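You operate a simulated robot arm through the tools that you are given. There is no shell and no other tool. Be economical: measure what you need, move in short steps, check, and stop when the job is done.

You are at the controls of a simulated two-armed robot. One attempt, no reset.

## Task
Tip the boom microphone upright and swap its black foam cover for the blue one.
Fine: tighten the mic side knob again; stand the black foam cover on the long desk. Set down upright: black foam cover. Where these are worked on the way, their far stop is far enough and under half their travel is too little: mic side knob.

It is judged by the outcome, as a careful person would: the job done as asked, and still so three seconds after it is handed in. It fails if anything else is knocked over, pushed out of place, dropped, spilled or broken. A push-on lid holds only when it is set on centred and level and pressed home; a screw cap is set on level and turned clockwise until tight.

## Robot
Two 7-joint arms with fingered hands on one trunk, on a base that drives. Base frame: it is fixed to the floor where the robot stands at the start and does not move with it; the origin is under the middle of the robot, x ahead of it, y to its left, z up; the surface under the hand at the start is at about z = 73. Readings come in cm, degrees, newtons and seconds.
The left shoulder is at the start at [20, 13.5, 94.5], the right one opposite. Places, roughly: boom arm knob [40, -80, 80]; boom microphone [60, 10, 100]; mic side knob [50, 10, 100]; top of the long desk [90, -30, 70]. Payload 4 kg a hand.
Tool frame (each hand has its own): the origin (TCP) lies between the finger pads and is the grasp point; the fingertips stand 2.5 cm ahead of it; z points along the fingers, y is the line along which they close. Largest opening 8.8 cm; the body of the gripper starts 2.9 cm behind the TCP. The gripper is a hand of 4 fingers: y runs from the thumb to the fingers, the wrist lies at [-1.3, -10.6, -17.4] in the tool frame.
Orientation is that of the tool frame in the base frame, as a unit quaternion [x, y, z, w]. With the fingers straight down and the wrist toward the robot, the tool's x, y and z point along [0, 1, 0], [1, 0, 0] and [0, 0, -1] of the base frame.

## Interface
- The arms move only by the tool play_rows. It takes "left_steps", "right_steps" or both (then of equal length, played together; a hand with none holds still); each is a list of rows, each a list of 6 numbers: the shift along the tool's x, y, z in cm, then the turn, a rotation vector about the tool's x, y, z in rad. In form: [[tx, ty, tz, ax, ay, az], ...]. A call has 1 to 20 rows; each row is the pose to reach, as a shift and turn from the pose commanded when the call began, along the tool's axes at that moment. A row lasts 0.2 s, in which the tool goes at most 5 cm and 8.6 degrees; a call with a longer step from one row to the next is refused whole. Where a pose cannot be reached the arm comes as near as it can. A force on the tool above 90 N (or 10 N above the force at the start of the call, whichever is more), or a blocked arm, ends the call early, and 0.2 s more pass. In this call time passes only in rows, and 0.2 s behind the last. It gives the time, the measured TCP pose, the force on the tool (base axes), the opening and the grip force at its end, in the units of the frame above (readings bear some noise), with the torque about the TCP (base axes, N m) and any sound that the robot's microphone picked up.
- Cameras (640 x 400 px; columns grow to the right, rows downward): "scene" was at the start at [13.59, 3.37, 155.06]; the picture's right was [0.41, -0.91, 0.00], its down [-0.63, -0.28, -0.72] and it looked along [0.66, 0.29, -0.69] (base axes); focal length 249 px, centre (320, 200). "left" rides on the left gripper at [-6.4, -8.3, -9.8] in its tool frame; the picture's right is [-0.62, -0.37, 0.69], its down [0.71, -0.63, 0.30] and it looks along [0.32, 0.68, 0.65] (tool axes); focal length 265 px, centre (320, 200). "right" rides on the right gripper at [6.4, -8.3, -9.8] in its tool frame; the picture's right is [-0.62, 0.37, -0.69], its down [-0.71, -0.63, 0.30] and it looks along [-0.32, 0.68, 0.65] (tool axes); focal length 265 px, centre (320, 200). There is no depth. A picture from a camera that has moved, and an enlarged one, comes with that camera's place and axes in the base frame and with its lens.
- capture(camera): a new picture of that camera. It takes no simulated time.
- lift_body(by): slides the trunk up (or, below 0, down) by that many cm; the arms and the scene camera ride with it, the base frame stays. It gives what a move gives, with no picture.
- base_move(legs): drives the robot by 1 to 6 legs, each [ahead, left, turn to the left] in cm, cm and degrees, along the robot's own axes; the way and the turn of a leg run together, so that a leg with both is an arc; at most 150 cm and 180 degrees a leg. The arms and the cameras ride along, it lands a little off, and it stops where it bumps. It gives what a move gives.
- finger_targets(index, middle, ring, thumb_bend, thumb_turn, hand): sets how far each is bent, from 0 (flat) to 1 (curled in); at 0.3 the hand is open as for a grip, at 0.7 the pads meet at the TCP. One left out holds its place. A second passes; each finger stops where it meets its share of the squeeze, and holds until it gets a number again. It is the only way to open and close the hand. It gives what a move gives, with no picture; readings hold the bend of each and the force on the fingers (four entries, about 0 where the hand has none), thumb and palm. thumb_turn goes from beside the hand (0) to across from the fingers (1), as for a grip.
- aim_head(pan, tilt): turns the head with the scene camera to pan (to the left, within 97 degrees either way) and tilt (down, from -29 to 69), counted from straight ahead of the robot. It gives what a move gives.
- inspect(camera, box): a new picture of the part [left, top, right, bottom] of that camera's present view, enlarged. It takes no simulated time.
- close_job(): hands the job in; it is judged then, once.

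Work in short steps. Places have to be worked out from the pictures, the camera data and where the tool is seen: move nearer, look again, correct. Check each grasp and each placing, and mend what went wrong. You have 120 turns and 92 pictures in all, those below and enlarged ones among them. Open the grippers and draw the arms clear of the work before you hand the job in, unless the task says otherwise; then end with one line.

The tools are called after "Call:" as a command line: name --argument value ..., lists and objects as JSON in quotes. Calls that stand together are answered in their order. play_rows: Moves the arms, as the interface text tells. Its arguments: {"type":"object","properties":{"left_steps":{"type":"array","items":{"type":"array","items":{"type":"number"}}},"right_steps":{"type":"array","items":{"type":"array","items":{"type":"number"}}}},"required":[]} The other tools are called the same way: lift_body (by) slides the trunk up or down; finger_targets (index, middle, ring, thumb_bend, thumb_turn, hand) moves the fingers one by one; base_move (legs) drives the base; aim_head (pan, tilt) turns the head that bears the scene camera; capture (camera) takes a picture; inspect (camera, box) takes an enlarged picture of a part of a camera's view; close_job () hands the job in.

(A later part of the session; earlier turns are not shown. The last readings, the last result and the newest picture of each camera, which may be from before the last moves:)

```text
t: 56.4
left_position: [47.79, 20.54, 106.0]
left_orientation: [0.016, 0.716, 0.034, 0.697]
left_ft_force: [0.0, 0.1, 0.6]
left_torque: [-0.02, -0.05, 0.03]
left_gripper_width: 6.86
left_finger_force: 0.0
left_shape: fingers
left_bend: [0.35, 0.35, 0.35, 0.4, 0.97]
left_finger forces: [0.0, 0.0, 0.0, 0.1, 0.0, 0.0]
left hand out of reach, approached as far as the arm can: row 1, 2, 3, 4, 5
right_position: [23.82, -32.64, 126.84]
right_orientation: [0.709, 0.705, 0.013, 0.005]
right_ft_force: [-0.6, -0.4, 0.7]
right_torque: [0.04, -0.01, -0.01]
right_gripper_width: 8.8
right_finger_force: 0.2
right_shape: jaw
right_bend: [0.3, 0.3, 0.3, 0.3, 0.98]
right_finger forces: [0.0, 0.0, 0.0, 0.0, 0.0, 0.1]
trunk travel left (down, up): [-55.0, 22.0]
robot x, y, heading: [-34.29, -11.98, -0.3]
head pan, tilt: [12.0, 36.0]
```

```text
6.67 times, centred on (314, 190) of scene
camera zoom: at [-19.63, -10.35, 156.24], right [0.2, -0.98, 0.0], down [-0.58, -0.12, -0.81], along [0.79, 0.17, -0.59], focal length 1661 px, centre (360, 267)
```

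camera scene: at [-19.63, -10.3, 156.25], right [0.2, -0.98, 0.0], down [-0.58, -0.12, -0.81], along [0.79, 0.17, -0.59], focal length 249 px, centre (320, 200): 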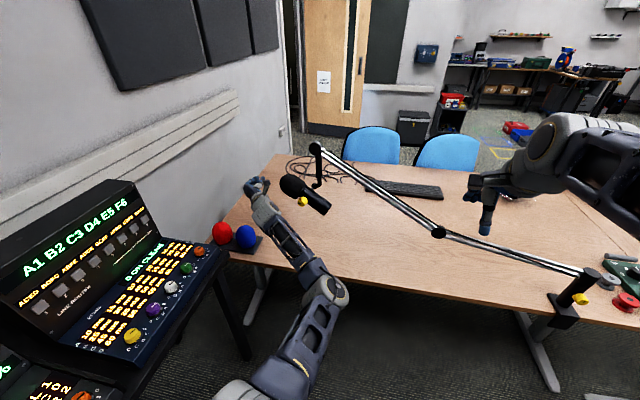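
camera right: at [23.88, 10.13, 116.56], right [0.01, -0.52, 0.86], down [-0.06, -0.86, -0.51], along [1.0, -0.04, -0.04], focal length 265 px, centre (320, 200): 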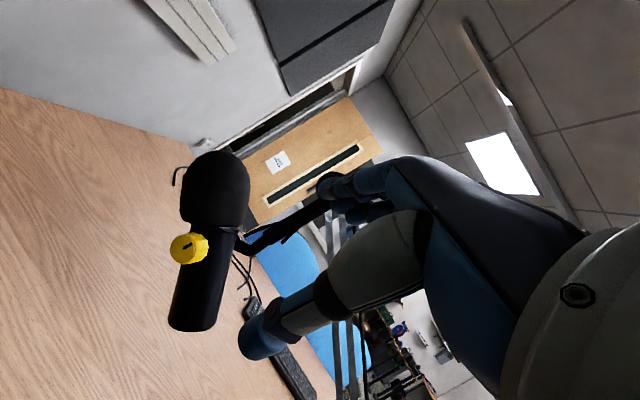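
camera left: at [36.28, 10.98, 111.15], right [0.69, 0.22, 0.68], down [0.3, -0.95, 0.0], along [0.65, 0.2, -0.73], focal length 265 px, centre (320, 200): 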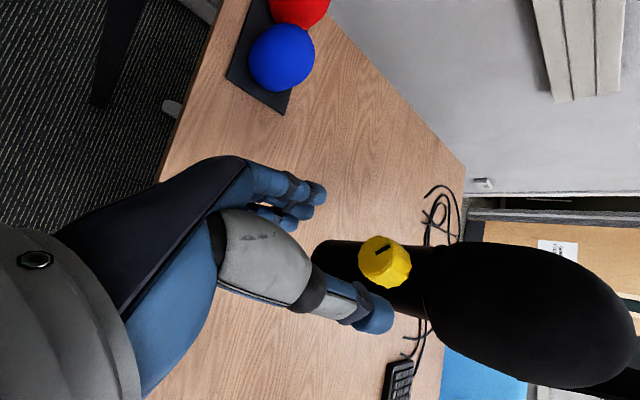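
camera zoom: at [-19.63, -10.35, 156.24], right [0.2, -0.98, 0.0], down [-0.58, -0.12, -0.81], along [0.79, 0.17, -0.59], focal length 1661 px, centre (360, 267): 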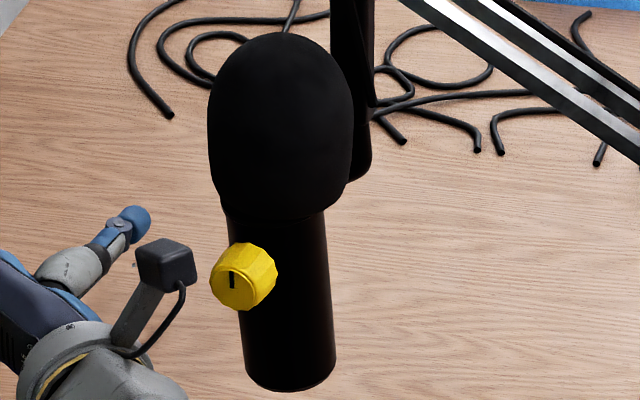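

The marker is back at its original upright position: the knob is tight and the mic upright. Now I swing the left hand back to a fingers-down pose, high and behind, before the swap.

Call:
play_rows --left_steps '[[-1.2, 0.45, -2.5, 0, 0, 0], [-3, 0.9, -4, 0.083, 0.075, 0.079], [-5, 1.4, -5, 0.166, 0.15, 0.158], [-7, 1.8, -6, 0.248, 0.225, 0.238], [-9, 2.3, -7, 0.331, 0.3, 0.317], [-11, 2.7, -8, 0.414, 0.375, 0.396], [-13, 3.2, -8.5, 0.496, 0.451, 0.475], [-15, 3.6, -9, 0.579, 0.526, 0.554], [-17, 4.1, -9.5, 0.662, 0.601, 0.634], [-19, 4.5, -10, 0.744, 0.676, 0.713], [-21, 5, -10.2, 0.827, 0.751, 0.792], [-23, 5.4, -10.4, 0.91, 0.826, 0.871], [-24.5, 5.9, -10.5, 0.993, 0.901, 0.95], [-26, 6.3, -10.6, 1.075, 0.976, 1.03], [-27.2, 6.6, -10.6, 1.158, 1.051, 1.109], [-28.3, 6.8, -10.6, 1.241, 1.126, 1.188]]'

Call:
base_move --legs '[[14, 0, 0]]'

Call:
capture --camera "scene"

Call:
capture --camera "left"

```text
t: 59.8
left_position: [37.17, 24.61, 134.82]
left_orientation: [0.718, 0.696, 0.016, 0.0]
left_ft_force: [-0.1, -0.7, 0.4]
left_torque: [0.02, 0.0, 0.01]
left_gripper_width: 6.91
left_finger_force: 0.1
left_shape: fingers
left_bend: [0.35, 0.35, 0.35, 0.4, 0.98]
left_finger forces: [0.1, 0.0, 0.1, 0.1, 0.0, 0.1]
left hand out of reach, approached as far as the arm can: row 1, 2, 3, 4, 5
right_position: [23.76, -32.49, 126.93]
right_orientation: [0.709, 0.705, 0.013, 0.005]
right_ft_force: [1.4, -0.1, 0.3]
right_torque: [-0.01, 0.01, 0.0]
right_gripper_width: 8.79
right_finger_force: 0.0
right_shape: jaw
right_bend: [0.3, 0.3, 0.3, 0.3, 0.98]
right_finger forces: [0.1, 0.1, 0.0, 0.0, 0.0, 0.0]
trunk travel left (down, up): [-55.0, 22.0]
robot x, y, heading: [-34.31, -12.05, -0.2]
head pan, tilt: [12.0, 36.0]
```

```text
t: 61.1
left_position: [51.32, 24.58, 134.88]
left_orientation: [0.717, 0.697, 0.017, 0.001]
left_ft_force: [0.1, 0.2, -0.5]
left_torque: [-0.05, -0.02, 0.01]
left_gripper_width: 6.87
left_finger_force: 0.0
left_shape: fingers
left_bend: [0.35, 0.35, 0.35, 0.4, 0.98]
left_finger forces: [0.1, 0.0, 0.0, 0.1, 0.0, 0.0]
right_position: [37.89, -32.6, 126.89]
right_orientation: [0.709, 0.705, 0.013, 0.005]
right_ft_force: [0.6, -0.3, 0.4]
right_torque: [0.0, 0.0, 0.02]
right_gripper_width: 8.81
right_finger_force: 0.1
right_shape: jaw
right_bend: [0.3, 0.3, 0.3, 0.3, 0.98]
right_finger forces: [0.0, 0.0, 0.1, 0.0, 0.0, 0.0]
trunk travel left (down, up): [-55.0, 22.0]
robot x, y, heading: [-20.25, -12.05, -0.2]
head pan, tilt: [12.0, 36.0]
```

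```text
43 pictures are left
camera scene: at [-5.42, -10.37, 156.25], right [0.2, -0.98, 0.0], down [-0.58, -0.12, -0.81], along [0.79, 0.16, -0.59], focal length 249 px, centre (320, 200)
```

scene: 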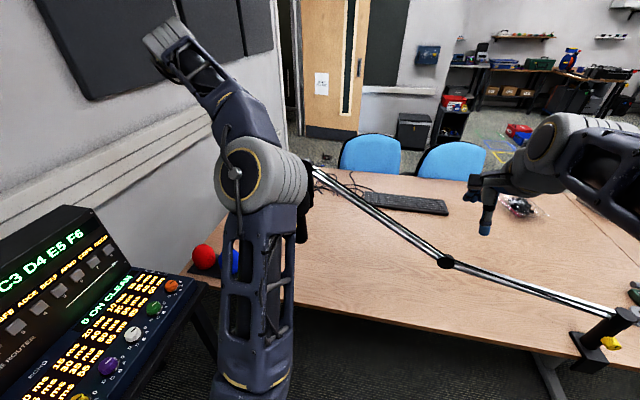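

```text
42 pictures are left
camera left: at [42.79, 18.25, 144.35], right [-0.37, -0.59, -0.71], down [-0.6, 0.74, -0.3], along [0.71, 0.32, -0.63], focal length 265 px, centre (320, 200)
```

left: 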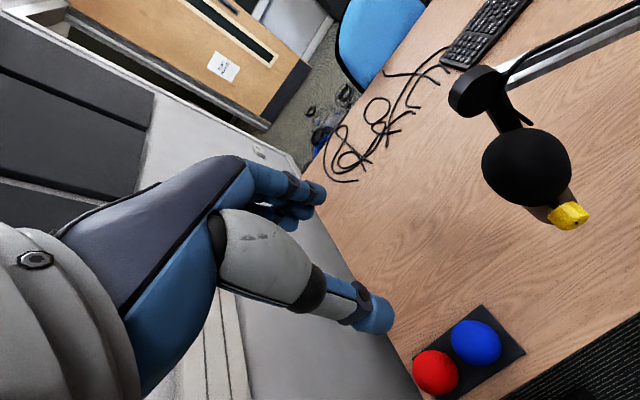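

Hand is back in a fingers-down pose. The boom post stands right behind the foam, so I'll grip across y with the hand tilted 40° (coming from front-above). I rotate to that pose above and in front of the mic.

Call:
play_rows --left_steps '[[-0.8, -0.25, 0.5, -0.04, -0.041, -0.119], [-1.6, -0.5, 1, -0.08, -0.083, -0.237], [-2.4, -0.75, 1.6, -0.12, -0.124, -0.356], [-3.3, -1, 2.1, -0.16, -0.165, -0.474], [-4.1, -1.3, 2.6, -0.2, -0.207, -0.593], [-4.9, -1.5, 3.2, -0.24, -0.248, -0.711], [-5.7, -1.8, 3.7, -0.279, -0.289, -0.83], [-6.5, -2, 4.2, -0.319, -0.33, -0.948], [-7.3, -2.3, 4.8, -0.359, -0.372, -1.067], [-8.2, -2.5, 5.3, -0.399, -0.413, -1.185], [-9, -2.8, 5.8, -0.439, -0.454, -1.304], [-9.8, -3, 6.4, -0.479, -0.496, -1.422], [-10.6, -3.3, 6.9, -0.519, -0.537, -1.541]]'

Call:
finger_targets --hand "left" --index 0.2 --middle 0.2 --ring 0.2 --thumb_bend 0.25

Call:
capture --camera "left"

Call:
capture --camera "scene"

```text
t: 63.9
left_position: [47.8, 14.31, 127.71]
left_orientation: [-0.001, 0.94, -0.001, 0.341]
left_ft_force: [0.0, 0.5, 0.1]
left_torque: [0.0, -0.01, 0.02]
left_gripper_width: 6.88
left_finger_force: 0.0
left_shape: fingers
left_bend: [0.35, 0.35, 0.35, 0.4, 0.98]
left_finger forces: [0.1, 0.0, 0.0, 0.1, 0.1, 0.0]
right_position: [37.89, -32.61, 127.05]
right_orientation: [0.709, 0.705, 0.013, 0.005]
right_ft_force: [-0.1, 0.4, 0.5]
right_torque: [0.0, -0.01, 0.0]
right_gripper_width: 8.81
right_finger_force: 0.0
right_shape: jaw
right_bend: [0.3, 0.3, 0.3, 0.3, 0.98]
right_finger forces: [0.0, 0.0, 0.0, 0.0, 0.0, 0.0]
trunk travel left (down, up): [-55.0, 22.0]
robot x, y, heading: [-19.94, -11.64, -0.3]
head pan, tilt: [12.0, 36.0]
```

```text
t: 64.9
left_position: [48.08, 14.32, 127.58]
left_orientation: [0.0, 0.94, -0.001, 0.341]
left_ft_force: [-0.3, 0.2, 0.1]
left_torque: [-0.01, 0.0, 0.03]
left_gripper_width: 10.01
left_finger_force: 0.2
left_shape: fingers
left_bend: [0.2, 0.2, 0.2, 0.25, 0.98]
left_finger forces: [0.0, 0.0, 0.0, 0.1, 0.1, 0.1]
right_position: [37.96, -32.59, 126.89]
right_orientation: [0.709, 0.705, 0.012, 0.006]
right_ft_force: [0.9, 0.2, -0.7]
right_torque: [0.0, -0.02, -0.02]
right_gripper_width: 8.81
right_finger_force: 0.0
right_shape: jaw
right_bend: [0.3, 0.3, 0.3, 0.3, 0.98]
right_finger forces: [0.0, 0.0, 0.0, 0.0, 0.0, 0.0]
trunk travel left (down, up): [-55.0, 22.0]
robot x, y, heading: [-20.18, -12.4, -0.3]
head pan, tilt: [12.0, 36.0]
```

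```text
41 pictures are left
camera left: at [46.66, 5.97, 139.32], right [0.92, -0.37, -0.13], down [-0.35, -0.63, -0.69], along [0.17, 0.68, -0.71], focal length 265 px, centre (320, 200)
```

left: 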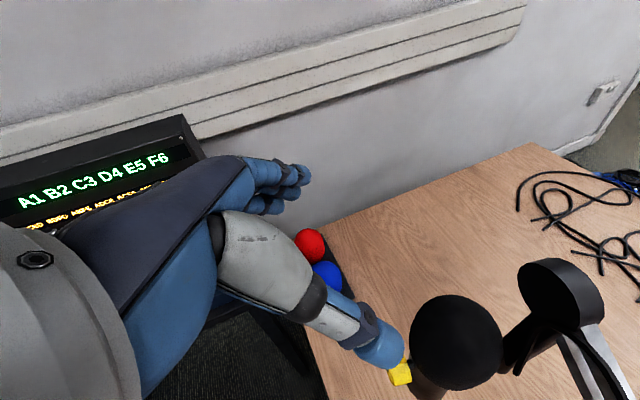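

```text
40 pictures are left
camera scene: at [-5.42, -10.37, 156.25], right [0.2, -0.98, 0.0], down [-0.58, -0.12, -0.81], along [0.79, 0.16, -0.59], focal length 249 px, centre (320, 200)
```

scene: 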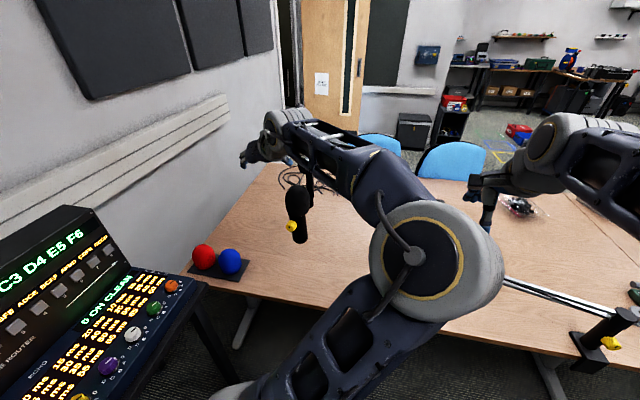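

Foam centre from here ≈[58.6,10.5,108]. I move to a pre-grasp along the 40° approach line and check.

Call:
play_rows --left_steps '[[1.5, -1.5, 3, 0, 0, 0], [3, -3, 6, 0, 0, 0], [3.75, -3.8, 9.1, 0, 0, 0], [3.77, -3.8, 12.5, 0, 0, 0]]'

Call:
capture --camera "left"

Call:
inspect --camera "scene" --box '[230, 120, 390, 250]'

```text
t: 65.9
left_position: [53.03, 10.53, 115.64]
left_orientation: [0.001, 0.94, -0.001, 0.341]
left_ft_force: [-0.3, -0.7, -0.7]
left_torque: [0.01, -0.01, 0.02]
left_gripper_width: 10.01
left_finger_force: 0.0
left_shape: fingers
left_bend: [0.2, 0.2, 0.2, 0.25, 0.98]
left_finger forces: [0.1, 0.1, 0.0, 0.1, 0.0, 0.0]
right_position: [37.89, -32.65, 126.89]
right_orientation: [0.709, 0.705, 0.012, 0.005]
right_ft_force: [-0.8, -0.1, 0.2]
right_torque: [-0.03, -0.02, 0.0]
right_gripper_width: 8.8
right_finger_force: 0.3
right_shape: jaw
right_bend: [0.3, 0.3, 0.3, 0.3, 0.98]
right_finger forces: [0.0, 0.0, 0.1, 0.0, 0.1, 0.0]
trunk travel left (down, up): [-55.0, 22.0]
robot x, y, heading: [-20.1, -12.11, -0.3]
head pan, tilt: [12.0, 36.0]
```

```text
39 pictures are left
camera left: at [51.84, 2.2, 127.34], right [0.92, -0.37, -0.13], down [-0.35, -0.63, -0.69], along [0.17, 0.68, -0.71], focal length 265 px, centre (320, 200)
```

left: 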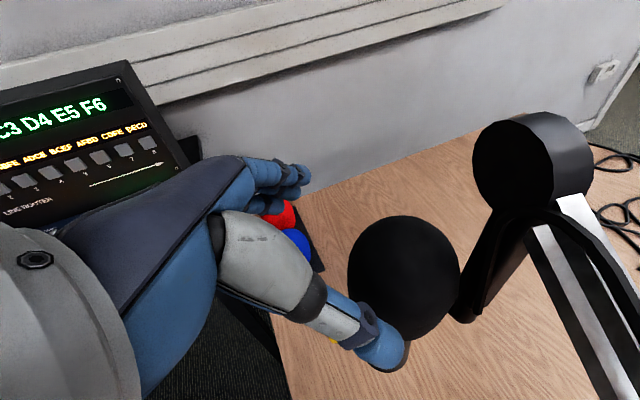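

```text
3.08 times, centred on (310, 185) of scene
camera zoom: at [-5.44, -10.37, 156.25], right [0.2, -0.98, 0.0], down [-0.58, -0.12, -0.81], along [0.79, 0.16, -0.59], focal length 767 px, centre (351, 246)
```

zoom: 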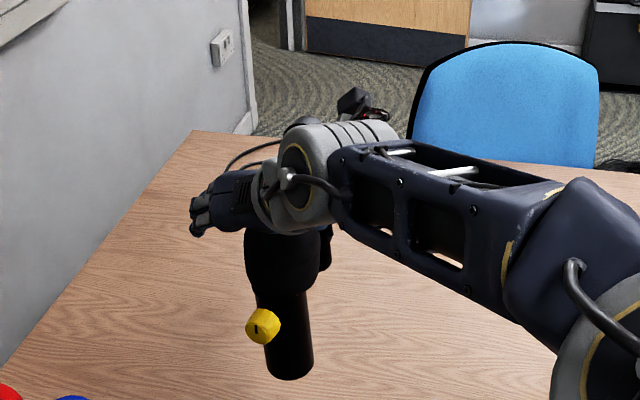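

Close-up puts the dome axis nearer y≈9.9. I shift −0.5 in y and advance to the grasp, watching force.

Call:
play_rows --left_steps '[[-0.3, -0.55, 0, 0, 0, 0], [-0.35, -0.55, 2, 0, 0, 0], [-0.35, -0.55, 4, 0, 0, 0], [-0.35, -0.55, 5.5, 0, 0, 0], [-0.35, -0.55, 6.8, 0, 0, 0]]'

Call:
capture --camera "left"

```text
t: 67.1
left_position: [57.63, 9.78, 110.82]
left_orientation: [0.0, 0.94, -0.001, 0.341]
left_ft_force: [0.2, -0.4, -0.8]
left_torque: [0.02, 0.02, 0.01]
left_gripper_width: 9.98
left_finger_force: 0.0
left_shape: fingers
left_bend: [0.2, 0.2, 0.2, 0.25, 0.98]
left_finger forces: [0.0, 0.0, 0.0, 0.1, 0.1, 0.1]
right_position: [38.06, -32.71, 126.87]
right_orientation: [0.709, 0.705, 0.012, 0.004]
right_ft_force: [-0.2, 0.2, 0.1]
right_torque: [0.02, 0.03, 0.01]
right_gripper_width: 8.79
right_finger_force: 0.1
right_shape: jaw
right_bend: [0.3, 0.3, 0.3, 0.3, 0.98]
right_finger forces: [0.0, 0.0, 0.0, 0.0, 0.0, 0.1]
trunk travel left (down, up): [-55.0, 22.0]
robot x, y, heading: [-20.06, -12.39, -0.2]
head pan, tilt: [12.0, 36.0]
```

```text
37 pictures are left
camera left: at [56.43, 1.48, 122.37], right [0.92, -0.37, -0.13], down [-0.35, -0.63, -0.69], along [0.17, 0.68, -0.71], focal length 265 px, centre (320, 200)
```

left: 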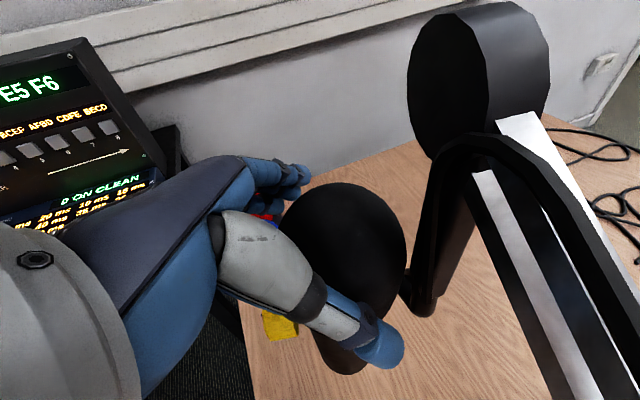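

No contact yet; advance another 1.2 cm to seat the foam deeper, then close.

Call:
play_rows --left_steps '[[0, 0, 0.6, 0, 0, 0], [0, 0, 1.2, 0, 0, 0]]'

Call:
finger_targets --hand "left" --index 0.6 --middle 0.6 --ring 0.6 --thumb_bend 0.6

Call:
capture --camera "left"

```text
t: 67.7
left_position: [58.51, 9.72, 109.63]
left_orientation: [0.001, 0.94, -0.001, 0.341]
left_ft_force: [-0.5, 0.0, 0.4]
left_torque: [0.0, -0.02, -0.01]
left_gripper_width: 10.02
left_finger_force: 0.0
left_shape: fingers
left_bend: [0.2, 0.2, 0.2, 0.25, 0.98]
left_finger forces: [0.1, 0.0, 0.0, 0.0, 0.1, 0.0]
right_position: [38.14, -32.72, 126.73]
right_orientation: [0.708, 0.706, 0.012, 0.006]
right_ft_force: [-0.3, 0.4, 0.5]
right_torque: [-0.03, -0.01, -0.04]
right_gripper_width: 8.81
right_finger_force: 0.0
right_shape: jaw
right_bend: [0.3, 0.3, 0.3, 0.3, 0.98]
right_finger forces: [0.0, 0.0, 0.0, 0.1, 0.0, 0.1]
trunk travel left (down, up): [-55.0, 22.0]
robot x, y, heading: [-20.01, -12.05, -0.5]
head pan, tilt: [12.0, 36.0]
```

```text
t: 68.7
left_position: [58.42, 9.95, 109.89]
left_orientation: [0.0, 0.94, 0.0, 0.341]
left_ft_force: [-2.4, 12.3, 8.5]
left_torque: [0.99, -0.03, 0.12]
left_gripper_width: 7.6
left_finger_force: 32.3
left_shape: fingers
left_bend: [0.26, 0.38, 0.38, 0.44, 0.97]
left_finger forces: [17.1, 9.9, 11.1, 0.0, 26.0, 0.0]
right_position: [38.0, -32.63, 126.96]
right_orientation: [0.709, 0.705, 0.012, 0.004]
right_ft_force: [-0.3, 1.1, -0.1]
right_torque: [0.03, -0.03, 0.02]
right_gripper_width: 8.81
right_finger_force: 0.0
right_shape: jaw
right_bend: [0.3, 0.3, 0.3, 0.3, 0.98]
right_finger forces: [0.0, 0.0, 0.0, 0.1, 0.0, 0.0]
trunk travel left (down, up): [-55.0, 22.0]
robot x, y, heading: [-20.15, -12.24, -0.3]
head pan, tilt: [12.0, 36.0]
```

```text
36 pictures are left
camera left: at [57.19, 1.59, 121.52], right [0.92, -0.37, -0.13], down [-0.35, -0.63, -0.69], along [0.17, 0.68, -0.71], focal length 265 px, centre (320, 200)
```

left: 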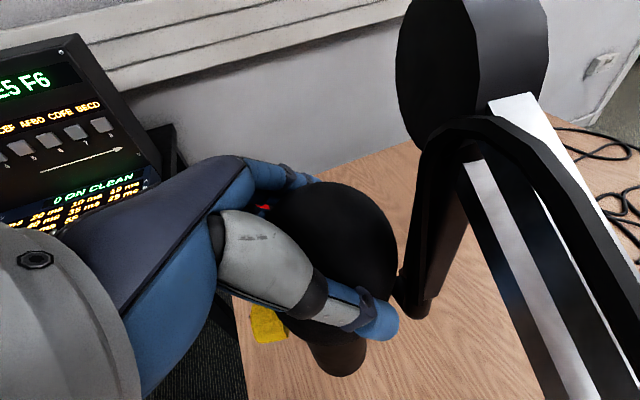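

Firm grip on all fingers (width 7.6). I lift straight up 3 cm and check that the foam slides off.

Call:
play_rows --left_steps '[[-0.64, 0.05, -0.77, 0, 0, 0], [-1.29, 0.1, -1.53, 0, 0, 0], [-1.93, 0.15, -2.3, 0, 0, 0]]'

Call:
inspect --camera "scene" --box '[230, 120, 390, 250]'

```text
t: 69.5
left_position: [58.51, 9.95, 112.74]
left_orientation: [0.0, 0.94, -0.002, 0.341]
left_ft_force: [-1.1, 4.3, -0.3]
left_torque: [0.32, 0.03, 0.0]
left_gripper_width: 7.54
left_finger_force: 28.6
left_shape: fingers
left_bend: [0.27, 0.39, 0.39, 0.44, 0.96]
left_finger forces: [13.3, 8.2, 8.8, 0.0, 27.2, 0.0]
right_position: [37.94, -32.64, 126.89]
right_orientation: [0.708, 0.706, 0.013, 0.005]
right_ft_force: [-0.1, -0.1, 0.1]
right_torque: [0.0, 0.01, 0.0]
right_gripper_width: 8.78
right_finger_force: 0.1
right_shape: jaw
right_bend: [0.3, 0.3, 0.3, 0.3, 0.98]
right_finger forces: [0.0, 0.0, 0.0, 0.0, 0.1, 0.1]
trunk travel left (down, up): [-55.0, 22.0]
robot x, y, heading: [-20.1, -12.23, -0.1]
head pan, tilt: [12.0, 36.0]
```

```text
3.08 times, centred on (310, 185) of scene
camera zoom: at [-5.41, -10.36, 156.24], right [0.2, -0.98, 0.0], down [-0.58, -0.12, -0.81], along [0.79, 0.16, -0.59], focal length 767 px, centre (351, 246)
```

zoom: 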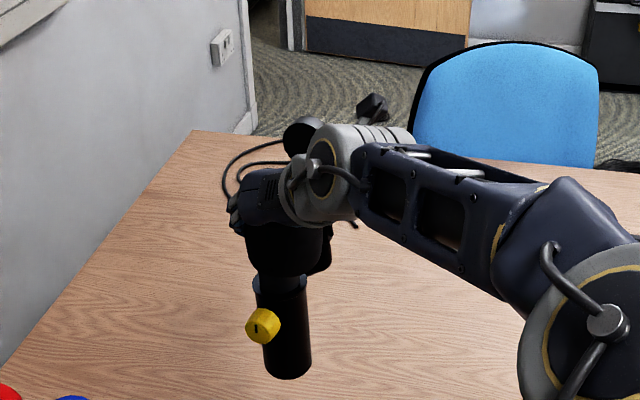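

The foam has come free from its seat and lifts with the hand. Continue up 10 cm.

Call:
play_rows --left_steps '[[-1.29, 0.1, -1.53, 0, 0, 0], [-2.57, 0.2, -3.06, 0, 0, 0], [-3.86, 0.3, -4.6, 0, 0, 0], [-5.14, 0.3, -6.13, 0, 0, 0], [-6.43, 0.3, -7.66, 0, 0, 0]]'

Call:
capture --camera "scene"

```text
t: 70.7
left_position: [58.46, 10.25, 122.84]
left_orientation: [0.0, 0.94, 0.0, 0.34]
left_ft_force: [0.1, -0.4, -0.7]
left_torque: [0.01, -0.03, 0.02]
left_gripper_width: 7.56
left_finger_force: 27.1
left_shape: fingers
left_bend: [0.28, 0.41, 0.41, 0.44, 0.94]
left_finger forces: [12.0, 7.0, 7.4, 0.2, 28.1, 0.0]
right_position: [38.0, -32.62, 126.84]
right_orientation: [0.709, 0.705, 0.013, 0.005]
right_ft_force: [0.5, 0.4, 1.3]
right_torque: [0.01, 0.01, -0.04]
right_gripper_width: 8.79
right_finger_force: 0.1
right_shape: jaw
right_bend: [0.3, 0.3, 0.3, 0.3, 0.98]
right_finger forces: [0.0, 0.1, 0.1, 0.0, 0.1, 0.0]
trunk travel left (down, up): [-55.0, 22.0]
robot x, y, heading: [-19.9, -12.23, -0.5]
head pan, tilt: [12.0, 36.0]
```

```text
34 pictures are left
camera scene: at [-5.41, -10.38, 156.24], right [0.2, -0.98, 0.0], down [-0.58, -0.12, -0.81], along [0.79, 0.16, -0.59], focal length 249 px, centre (320, 200)
```

scene: 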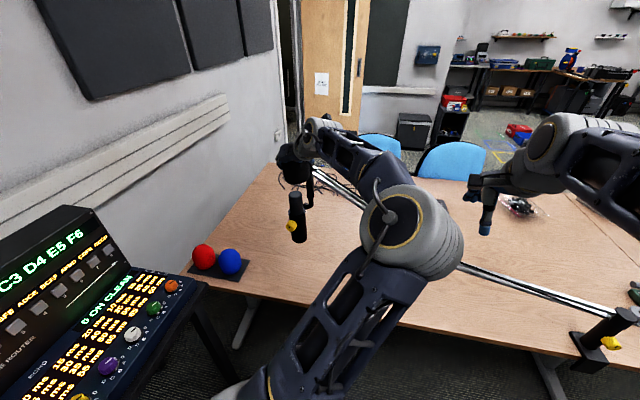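

The black foam is off. I carry it left to y≈27 and lower it toward the free desk area at ≈[64,27].

Call:
play_rows --left_steps '[[0, 4, 0, 0, 0, 0], [0, 8, 0, 0, 0, 0], [0, 12, 0, 0, 0, 0], [0, 16.8, 0, 0, 0, 0], [2, 16.8, 3.4, 0, 0, 0], [4, 16.8, 6.7, 0, 0, 0], [6.1, 16.8, 10.1, 0, 0, 0], [8.1, 16.8, 13.5, 0, 0, 0], [10.2, 16.8, 16.8, 0, 0, 0], [12.2, 16.8, 20.2, 0, 0, 0], [14.2, 16.8, 23.6, 0, 0, 0], [16.3, 16.8, 27, 0, 0, 0], [18.3, 16.8, 30.3, 0, 0, 0]]'

Call:
capture --camera "scene"

Call:
capture --camera "left"

```text
t: 73.5
left_position: [63.63, 27.96, 87.98]
left_orientation: [-0.004, 0.939, 0.004, 0.343]
left_ft_force: [0.4, 0.0, -0.3]
left_torque: [0.05, -0.01, 0.01]
left_gripper_width: 7.54
left_finger_force: 26.3
left_shape: fingers
left_bend: [0.28, 0.41, 0.42, 0.44, 0.94]
left_finger forces: [11.8, 6.9, 7.1, 0.0, 27.3, 0.1]
right_position: [37.92, -32.69, 126.97]
right_orientation: [0.708, 0.706, 0.013, 0.005]
right_ft_force: [0.4, -0.1, -0.7]
right_torque: [0.0, -0.03, 0.0]
right_gripper_width: 8.82
right_finger_force: 0.1
right_shape: jaw
right_bend: [0.3, 0.3, 0.3, 0.3, 0.98]
right_finger forces: [0.1, 0.0, 0.0, 0.0, 0.0, 0.0]
trunk travel left (down, up): [-55.0, 22.0]
robot x, y, heading: [-20.36, -11.82, -0.1]
head pan, tilt: [12.0, 36.0]
```

```text
33 pictures are left
camera scene: at [-5.5, -10.21, 156.29], right [0.2, -0.98, 0.0], down [-0.58, -0.12, -0.81], along [0.79, 0.17, -0.59], focal length 249 px, centre (320, 200)
```

scene: 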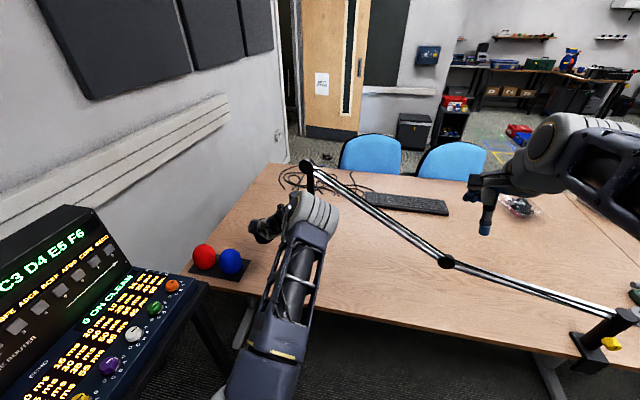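

```text
32 pictures are left
camera left: at [62.44, 19.56, 99.68], right [0.92, -0.36, -0.13], down [-0.35, -0.63, -0.69], along [0.17, 0.69, -0.71], focal length 265 px, centre (320, 200)
```

left: 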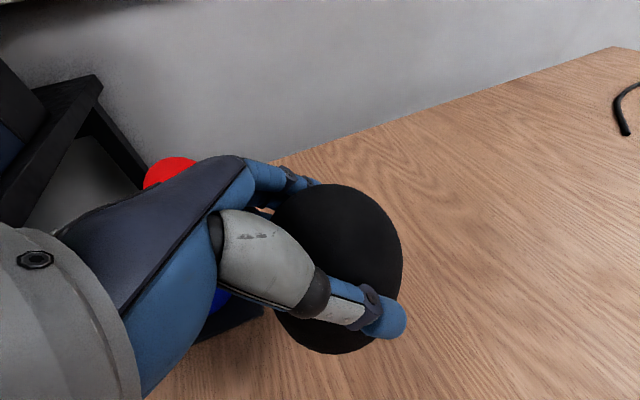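

Spot is clear. Lower gently until the foam's rim meets the desk.

Call:
play_rows --left_steps '[[1.3, 0, 1.53, 0, 0, 0], [2.6, 0, 3.06, 0, 0, 0], [3.86, 0, 4.6, 0, 0, 0], [4.5, 0, 5.36, 0, 0, 0], [4.8, 0, 5.7, 0, 0, 0]]'

Call:
capture --camera "left"

```text
t: 74.7
left_position: [63.99, 26.89, 80.39]
left_orientation: [0.001, 0.94, 0.0, 0.342]
left_ft_force: [-3.4, -2.3, 8.3]
left_torque: [-0.04, -0.07, 0.01]
left_gripper_width: 7.56
left_finger_force: 25.9
left_shape: fingers
left_bend: [0.28, 0.42, 0.42, 0.44, 0.93]
left_finger forces: [11.4, 6.4, 6.5, 0.0, 28.7, 0.0]
right_position: [37.91, -32.75, 126.89]
right_orientation: [0.709, 0.705, 0.013, 0.005]
right_ft_force: [-0.3, 0.0, -0.2]
right_torque: [0.01, 0.01, -0.02]
right_gripper_width: 8.79
right_finger_force: 0.0
right_shape: jaw
right_bend: [0.3, 0.3, 0.3, 0.3, 0.98]
right_finger forces: [0.1, 0.0, 0.0, 0.1, 0.0, 0.0]
trunk travel left (down, up): [-55.0, 22.0]
robot x, y, heading: [-19.92, -12.16, -0.2]
head pan, tilt: [12.0, 36.0]
```

```text
31 pictures are left
camera left: at [62.7, 18.65, 92.09], right [0.92, -0.37, -0.13], down [-0.35, -0.63, -0.69], along [0.17, 0.68, -0.71], focal length 265 px, centre (320, 200)
```

left: 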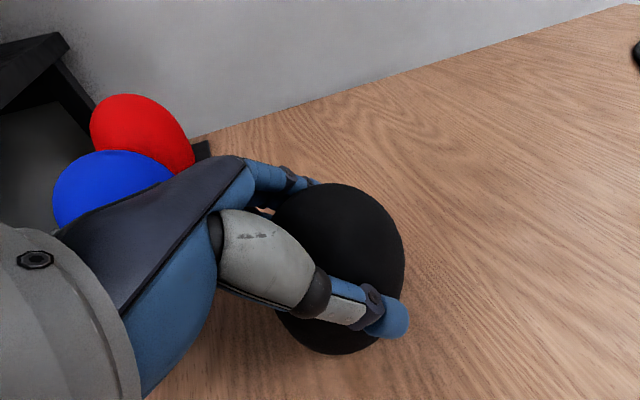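

Contact (8 N). Open the hand and back out along the approach direction.

Call:
finger_targets --hand "left" --index 0.18 --middle 0.2 --ring 0.2 --thumb_bend 0.25

Call:
play_rows --left_steps '[[0, 0, -2, 0, 0, 0], [0, 0, -4, 0, 0, 0], [0, 0, -7, 0, 0, 0], [0, 0, -10, 0, 0, 0], [-3, 0, -13, 0, 0, 0]]'

Call:
capture --camera "left"

Call:
capture --camera "scene"

```text
t: 75.7
left_position: [63.89, 27.17, 80.41]
left_orientation: [0.001, 0.94, 0.0, 0.341]
left_ft_force: [-0.3, -0.1, 0.9]
left_torque: [0.0, -0.02, 0.03]
left_gripper_width: 10.22
left_finger_force: 0.1
left_shape: fingers
left_bend: [0.18, 0.2, 0.2, 0.25, 0.97]
left_finger forces: [0.1, 0.0, 0.0, 0.1, 0.1, 0.0]
right_position: [37.97, -32.69, 126.85]
right_orientation: [0.709, 0.705, 0.013, 0.005]
right_ft_force: [0.3, -0.2, 0.0]
right_torque: [-0.03, 0.02, -0.01]
right_gripper_width: 8.8
right_finger_force: 0.0
right_shape: jaw
right_bend: [0.3, 0.3, 0.3, 0.3, 0.98]
right_finger forces: [0.1, 0.0, 0.1, 0.1, 0.0, 0.0]
trunk travel left (down, up): [-55.0, 22.0]
robot x, y, heading: [-20.23, -12.31, -0.4]
head pan, tilt: [12.0, 36.0]
```

```text
t: 76.9
left_position: [57.79, 27.17, 92.25]
left_orientation: [0.001, 0.94, -0.001, 0.341]
left_ft_force: [-0.3, 0.7, -0.3]
left_torque: [-0.03, 0.0, 0.0]
left_gripper_width: 10.19
left_finger_force: 0.1
left_shape: fingers
left_bend: [0.18, 0.2, 0.2, 0.25, 0.97]
left_finger forces: [0.0, 0.1, 0.0, 0.0, 0.1, 0.0]
right_position: [37.89, -32.63, 126.91]
right_orientation: [0.709, 0.705, 0.013, 0.005]
right_ft_force: [1.4, -0.2, -0.5]
right_torque: [0.01, 0.01, 0.0]
right_gripper_width: 8.82
right_finger_force: 0.0
right_shape: jaw
right_bend: [0.3, 0.3, 0.3, 0.3, 0.98]
right_finger forces: [0.1, 0.0, 0.0, 0.0, 0.1, 0.0]
trunk travel left (down, up): [-55.0, 22.0]
robot x, y, heading: [-19.93, -11.96, -0.3]
head pan, tilt: [12.0, 36.0]
```

```text
30 pictures are left
camera left: at [56.55, 18.84, 103.94], right [0.92, -0.37, -0.13], down [-0.35, -0.63, -0.69], along [0.17, 0.68, -0.71], focal length 265 px, centre (320, 200)
```

left: 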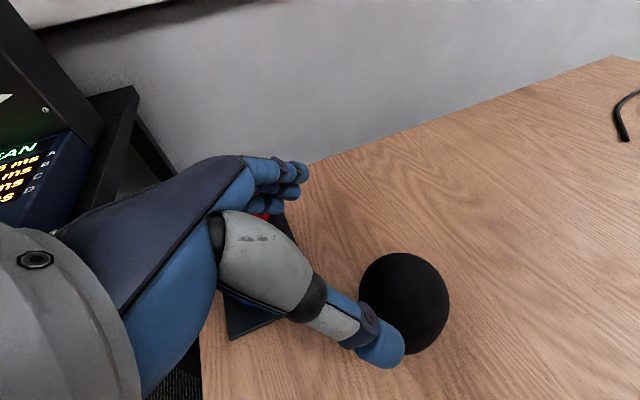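

```text
29 pictures are left
camera scene: at [-5.39, -10.36, 156.24], right [0.2, -0.98, 0.0], down [-0.58, -0.12, -0.81], along [0.79, 0.16, -0.59], focal length 249 px, centre (320, 200)
```

scene: 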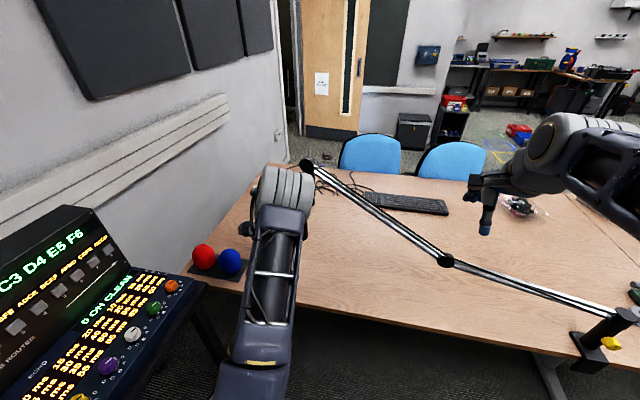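

Black foam stands upright. Now go over to in front of/above the blue foam (≈[51,38]).

Call:
play_rows --left_steps '[[-0.2, 2, -4, 0, 0, 0], [-0.3, 4, -8, 0, 0, 0], [-0.3, 6, -12.5, 0, 0, 0], [3, 7.5, -12.5, 0, 0, 0], [6, 9, -11.5, 0, 0, 0], [9, 10.5, -10, 0, 0, 0], [12.5, 10.9, -7.9, 0, 0, 0]]'

Call:
capture --camera "left"

Call:
inspect --camera "scene" --box '[170, 150, 350, 300]'

```text
t: 78.5
left_position: [43.28, 37.89, 90.29]
left_orientation: [0.001, 0.94, 0.0, 0.341]
left_ft_force: [-0.1, 0.2, 0.1]
left_torque: [-0.02, 0.02, 0.02]
left_gripper_width: 10.22
left_finger_force: 0.1
left_shape: fingers
left_bend: [0.18, 0.2, 0.2, 0.25, 0.97]
left_finger forces: [0.1, 0.0, 0.1, 0.0, 0.0, 0.1]
right_position: [37.98, -32.69, 127.03]
right_orientation: [0.709, 0.705, 0.013, 0.005]
right_ft_force: [-0.6, 0.1, 1.1]
right_torque: [0.01, 0.02, 0.02]
right_gripper_width: 8.82
right_finger_force: 0.1
right_shape: jaw
right_bend: [0.3, 0.3, 0.3, 0.3, 0.98]
right_finger forces: [0.0, 0.0, 0.0, 0.0, 0.0, 0.0]
trunk travel left (down, up): [-55.0, 22.0]
robot x, y, heading: [-20.36, -11.91, -0.3]
head pan, tilt: [12.0, 36.0]
```

```text
28 pictures are left
camera left: at [42.0, 29.59, 101.93], right [0.92, -0.37, -0.13], down [-0.35, -0.63, -0.69], along [0.17, 0.68, -0.71], focal length 265 px, centre (320, 200)
```

left: 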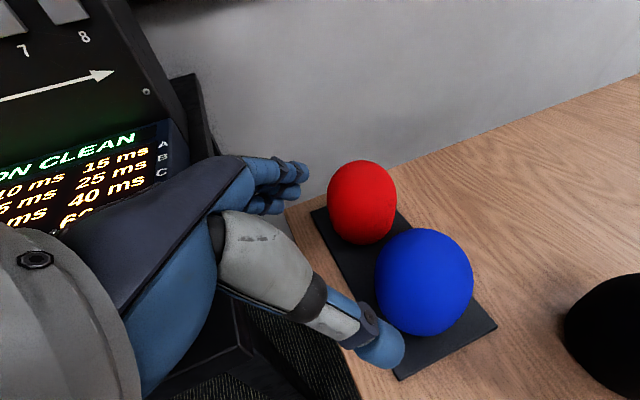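

```text
2.67 times, centred on (260, 225) of scene
camera zoom: at [-5.43, -10.4, 156.25], right [0.2, -0.98, 0.0], down [-0.58, -0.12, -0.81], along [0.79, 0.16, -0.59], focal length 664 px, centre (480, 133)
```

zoom: 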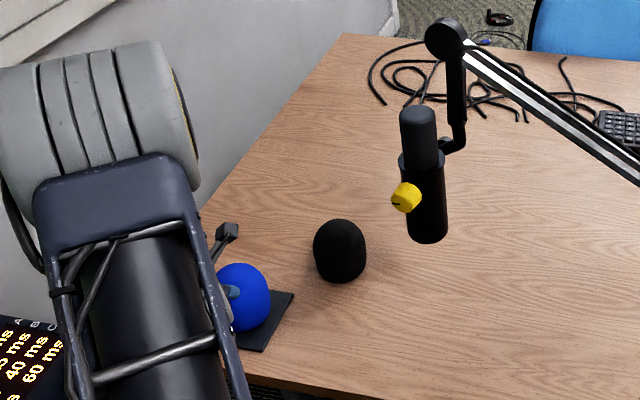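

Blue foam: axis ≈[51.6,37.3], standing on the plate beside red (≈1–2 cm gap to my fingers). I narrow the fingers slightly and advance partway.

Call:
finger_targets --hand "left" --index 0.19 --middle 0.25 --ring 0.25 --thumb_bend 0.22

Call:
play_rows --left_steps '[[0, -0.5, 0, 0, 0, 0], [0, -0.5, 3, 0, 0, 0], [0, -0.5, 6, 0, 0, 0], [0, -0.5, 8, 0, 0, 0]]'

Call:
capture --camera "left"

```text
t: 79.5
left_position: [43.32, 37.91, 90.35]
left_orientation: [0.0, 0.94, -0.001, 0.341]
left_ft_force: [-1.1, 0.5, 0.2]
left_torque: [0.03, 0.01, 0.01]
left_gripper_width: 10.32
left_finger_force: 0.1
left_shape: fingers
left_bend: [0.19, 0.25, 0.25, 0.22, 0.97]
left_finger forces: [0.0, 0.0, 0.1, 0.0, 0.0, 0.0]
right_position: [37.92, -32.73, 126.85]
right_orientation: [0.709, 0.705, 0.013, 0.005]
right_ft_force: [-0.3, -0.8, 0.5]
right_torque: [0.01, 0.0, 0.02]
right_gripper_width: 8.79
right_finger_force: 0.2
right_shape: jaw
right_bend: [0.3, 0.3, 0.3, 0.3, 0.98]
right_finger forces: [0.0, 0.1, 0.1, 0.1, 0.0, 0.0]
trunk travel left (down, up): [-55.0, 22.0]
robot x, y, heading: [-20.17, -12.39, -0.1]
head pan, tilt: [12.0, 36.0]
```

```text
t: 80.5
left_position: [48.35, 37.57, 84.06]
left_orientation: [0.0, 0.94, -0.001, 0.341]
left_ft_force: [0.5, -0.1, -0.8]
left_torque: [-0.03, -0.03, 0.02]
left_gripper_width: 10.33
left_finger_force: 0.2
left_shape: fingers
left_bend: [0.19, 0.25, 0.25, 0.22, 0.97]
left_finger forces: [0.0, 0.0, 0.1, 0.0, 0.1, 0.1]
right_position: [37.97, -32.53, 126.87]
right_orientation: [0.709, 0.705, 0.012, 0.006]
right_ft_force: [-0.2, 0.6, -0.9]
right_torque: [0.01, 0.02, 0.0]
right_gripper_width: 8.78
right_finger_force: 0.0
right_shape: jaw
right_bend: [0.3, 0.3, 0.3, 0.3, 0.98]
right_finger forces: [0.0, 0.0, 0.0, 0.0, 0.1, 0.0]
trunk travel left (down, up): [-55.0, 22.0]
robot x, y, heading: [-20.34, -11.99, -0.1]
head pan, tilt: [12.0, 36.0]
```

```text
26 pictures are left
camera left: at [47.12, 29.19, 95.73], right [0.92, -0.37, -0.13], down [-0.35, -0.63, -0.69], along [0.17, 0.68, -0.71], focal length 265 px, centre (320, 200)
```

left: 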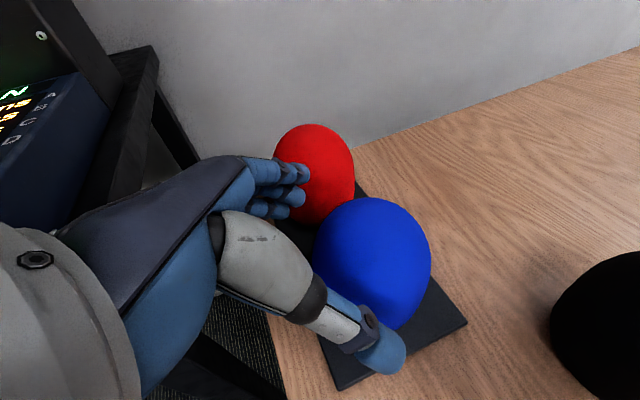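

Alignment is good (blue axis ≈[51.7,37.1]). Advance the remaining 4.3 cm in small steps.

Call:
play_rows --left_steps '[[0, -0.35, 1, 0, 0, 0], [0, -0.35, 2, 0, 0, 0], [0, -0.35, 3, 0, 0, 0], [0, -0.35, 3.7, 0, 0, 0], [0, -0.35, 4.3, 0, 0, 0]]'

Call:
capture --camera "left"

```text
t: 81.7
left_position: [51.06, 37.24, 80.78]
left_orientation: [0.001, 0.94, -0.001, 0.341]
left_ft_force: [0.5, 0.6, 0.0]
left_torque: [0.04, 0.0, 0.01]
left_gripper_width: 10.39
left_finger_force: 0.7
left_shape: fingers
left_bend: [0.19, 0.25, 0.25, 0.22, 0.97]
left_finger forces: [1.3, 0.0, 0.0, 0.0, 0.1, 0.0]
right_position: [38.06, -32.75, 126.85]
right_orientation: [0.709, 0.705, 0.013, 0.005]
right_ft_force: [0.8, 0.7, 0.1]
right_torque: [0.01, -0.02, -0.03]
right_gripper_width: 8.82
right_finger_force: 0.1
right_shape: jaw
right_bend: [0.3, 0.3, 0.3, 0.3, 0.98]
right_finger forces: [0.0, 0.0, 0.1, 0.0, 0.1, 0.0]
trunk travel left (down, up): [-55.0, 22.0]
robot x, y, heading: [-20.18, -12.06, -0.3]
head pan, tilt: [12.0, 36.0]
```

```text
25 pictures are left
camera left: at [49.88, 28.83, 92.41], right [0.92, -0.37, -0.13], down [-0.35, -0.63, -0.69], along [0.17, 0.68, -0.71], focal length 265 px, centre (320, 200)
```

left: 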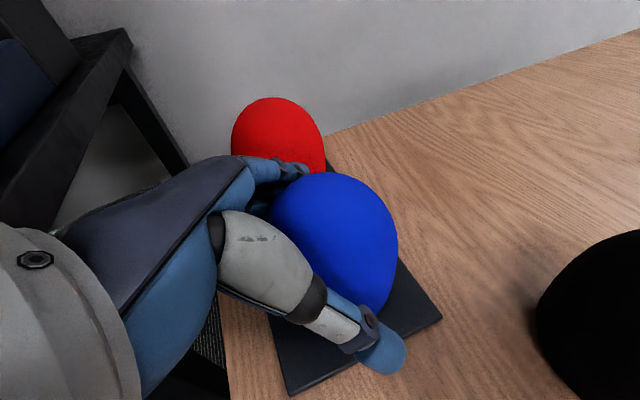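

Index just touches; close the grip.

Call:
finger_targets --hand "left" --index 0.6 --middle 0.6 --ring 0.6 --thumb_bend 0.6

Call:
capture --camera "left"

```text
t: 82.7
left_position: [51.06, 37.26, 80.73]
left_orientation: [0.0, 0.94, 0.0, 0.341]
left_ft_force: [-3.6, 13.6, 4.8]
left_torque: [0.98, 0.11, 0.26]
left_gripper_width: 7.37
left_finger_force: 30.6
left_shape: fingers
left_bend: [0.28, 0.42, 0.42, 0.45, 0.97]
left_finger forces: [17.4, 10.5, 9.8, 0.1, 24.7, 0.0]
right_position: [37.97, -32.68, 126.89]
right_orientation: [0.709, 0.705, 0.012, 0.006]
right_ft_force: [0.3, -0.4, -0.2]
right_torque: [-0.04, 0.0, 0.0]
right_gripper_width: 8.78
right_finger_force: 0.0
right_shape: jaw
right_bend: [0.3, 0.3, 0.3, 0.3, 0.98]
right_finger forces: [0.1, 0.0, 0.0, 0.0, 0.0, 0.0]
trunk travel left (down, up): [-55.0, 22.0]
robot x, y, heading: [-19.94, -12.54, -0.1]
head pan, tilt: [12.0, 36.0]
```

```text
24 pictures are left
camera left: at [49.82, 28.98, 92.45], right [0.92, -0.37, -0.13], down [-0.35, -0.63, -0.69], along [0.17, 0.68, -0.71], focal length 265 px, centre (320, 200)
```

left: 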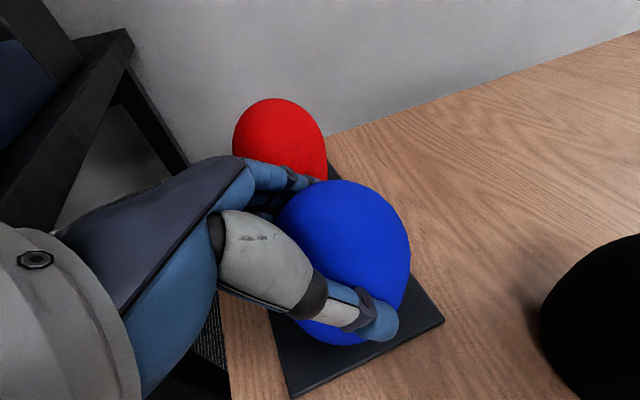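

Same grip pattern as with the black one. Lift straight up off the peg.

Call:
play_rows --left_steps '[[-0.64, 0, -0.77, 0, 0, 0], [-1.29, 0, -1.53, 0, 0, 0], [-2.57, 0, -3.06, 0, 0, 0], [-4.5, 0, -5.36, 0, 0, 0], [-6.43, 0, -7.66, 0, 0, 0], [-8.4, 0, -10, 0, 0, 0], [-10.3, 0, -12.3, 0, 0, 0]]'

Call:
capture --camera "left"

Call:
inspect --camera "scene" --box '[170, 140, 350, 300]'

```text
t: 84.3
left_position: [51.06, 37.11, 97.03]
left_orientation: [0.001, 0.94, -0.002, 0.34]
left_ft_force: [-0.3, -0.4, -0.4]
left_torque: [-0.01, 0.04, 0.0]
left_gripper_width: 7.35
left_finger_force: 26.7
left_shape: fingers
left_bend: [0.29, 0.44, 0.46, 0.45, 0.94]
left_finger forces: [12.9, 7.5, 5.8, 0.1, 27.9, 0.0]
right_position: [37.99, -32.66, 126.78]
right_orientation: [0.709, 0.705, 0.012, 0.005]
right_ft_force: [0.5, 0.1, 0.5]
right_torque: [0.0, 0.01, 0.01]
right_gripper_width: 8.8
right_finger_force: 0.1
right_shape: jaw
right_bend: [0.3, 0.3, 0.3, 0.3, 0.98]
right_finger forces: [0.0, 0.1, 0.0, 0.0, 0.1, 0.1]
trunk travel left (down, up): [-55.0, 22.0]
robot x, y, heading: [-20.0, -12.36, -0.0]
head pan, tilt: [12.0, 36.0]
```

```text
23 pictures are left
camera left: at [49.79, 28.8, 108.6], right [0.92, -0.37, -0.13], down [-0.35, -0.63, -0.69], along [0.17, 0.68, -0.71], focal length 265 px, centre (320, 200)
```

left: 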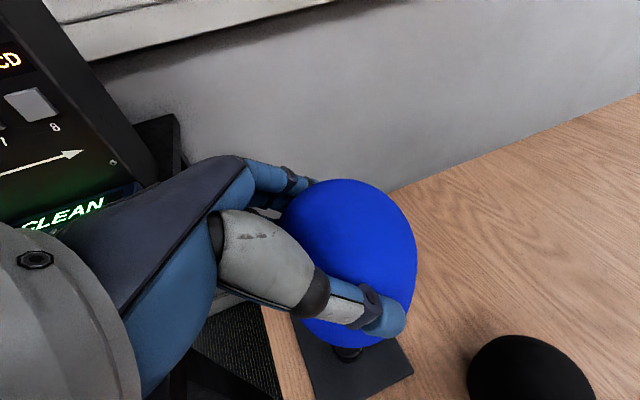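

```text
2.50 times, centred on (260, 220) of scene
camera zoom: at [-5.4, -10.35, 156.24], right [0.2, -0.98, 0.0], down [-0.58, -0.12, -0.81], along [0.79, 0.16, -0.59], focal length 623 px, centre (470, 150)
```

zoom: 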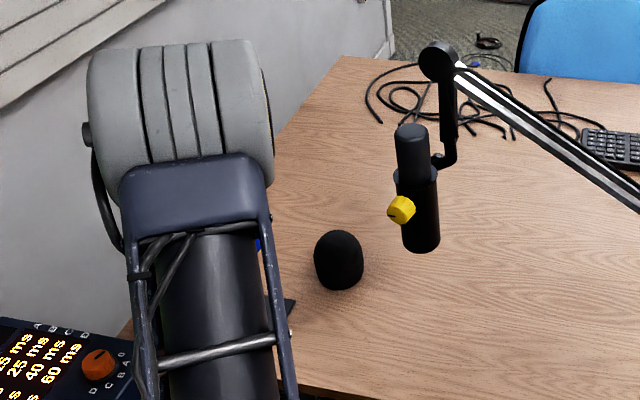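

Blue foam is in hand. Now zoom on the bare mic to measure its axis and re-check the knob marker.

Call:
inspect --camera "scene" --box '[272, 160, 332, 250]'

```text
4.44 times, centred on (302, 205) of scene
camera zoom: at [-5.4, -10.35, 156.24], right [0.2, -0.98, 0.0], down [-0.58, -0.12, -0.81], along [0.79, 0.16, -0.59], focal length 1108 px, centre (400, 178)
```

zoom: 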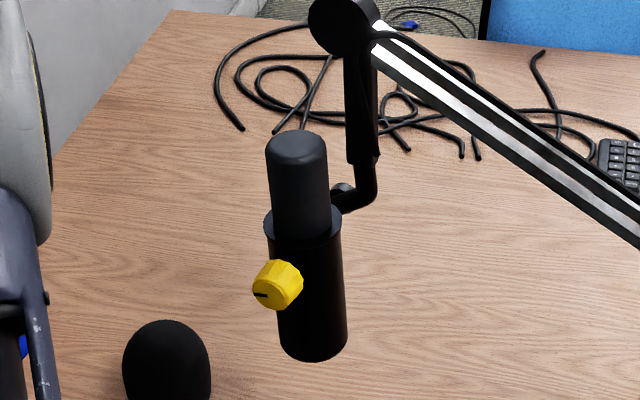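

The knob marker has swung back to "loose" — my forearm must have brushed it while carrying the black foam; I'll re-tighten at the end. The bare mic is upright (≈1°), axis y≈10.7. I stage the blue foam in front of the mic, high, to measure the grille with the hand camera.

Call:
play_rows --left_steps '[[-2.6, 0, -3.1, 0, 0, 0], [-5.2, 0, -6.2, 0, 0, 0], [-7.8, 0, -9.3, 0, 0, 0], [-10.4, 0, -12.4, 0, 0, 0], [-13, 0, -15.5, 0, 0, 0], [-15.4, 0, -18.4, 0, 0, 0], [-15, -4, -18.7, 0, 0, 0], [-14.6, -8, -19, 0, 0, 0], [-14.2, -12, -19.3, 0, 0, 0], [-13.8, -16, -19.6, 0, 0, 0], [-13.5, -20, -19.9, 0, 0, 0], [-13.3, -24, -20.1, 0, 0, 0], [-13.1, -26.4, -20.3, 0, 0, 0]]'

Call:
capture --camera "left"

```text
t: 87.1
left_position: [48.13, 10.98, 120.87]
left_orientation: [0.0, 0.94, 0.0, 0.342]
left_ft_force: [-0.8, 0.7, -0.4]
left_torque: [-0.03, 0.0, 0.01]
left_gripper_width: 7.29
left_finger_force: 25.7
left_shape: fingers
left_bend: [0.29, 0.44, 0.47, 0.45, 0.94]
left_finger forces: [12.5, 7.4, 5.7, 0.1, 26.8, 0.0]
right_position: [38.02, -32.59, 126.86]
right_orientation: [0.709, 0.706, 0.012, 0.005]
right_ft_force: [-0.1, -0.2, -0.6]
right_torque: [-0.01, -0.01, 0.01]
right_gripper_width: 8.81
right_finger_force: 0.0
right_shape: jaw
right_bend: [0.3, 0.3, 0.3, 0.3, 0.98]
right_finger forces: [0.1, 0.1, 0.0, 0.1, 0.0, 0.0]
trunk travel left (down, up): [-55.0, 22.0]
robot x, y, heading: [-20.09, -11.85, -0.2]
head pan, tilt: [12.0, 36.0]
```

```text
20 pictures are left
camera left: at [46.87, 2.54, 132.54], right [0.92, -0.37, -0.13], down [-0.35, -0.63, -0.69], along [0.17, 0.68, -0.71], focal length 265 px, centre (320, 200)
```

left: 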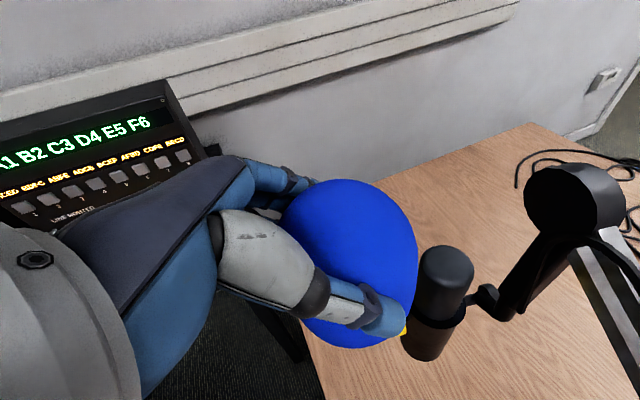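

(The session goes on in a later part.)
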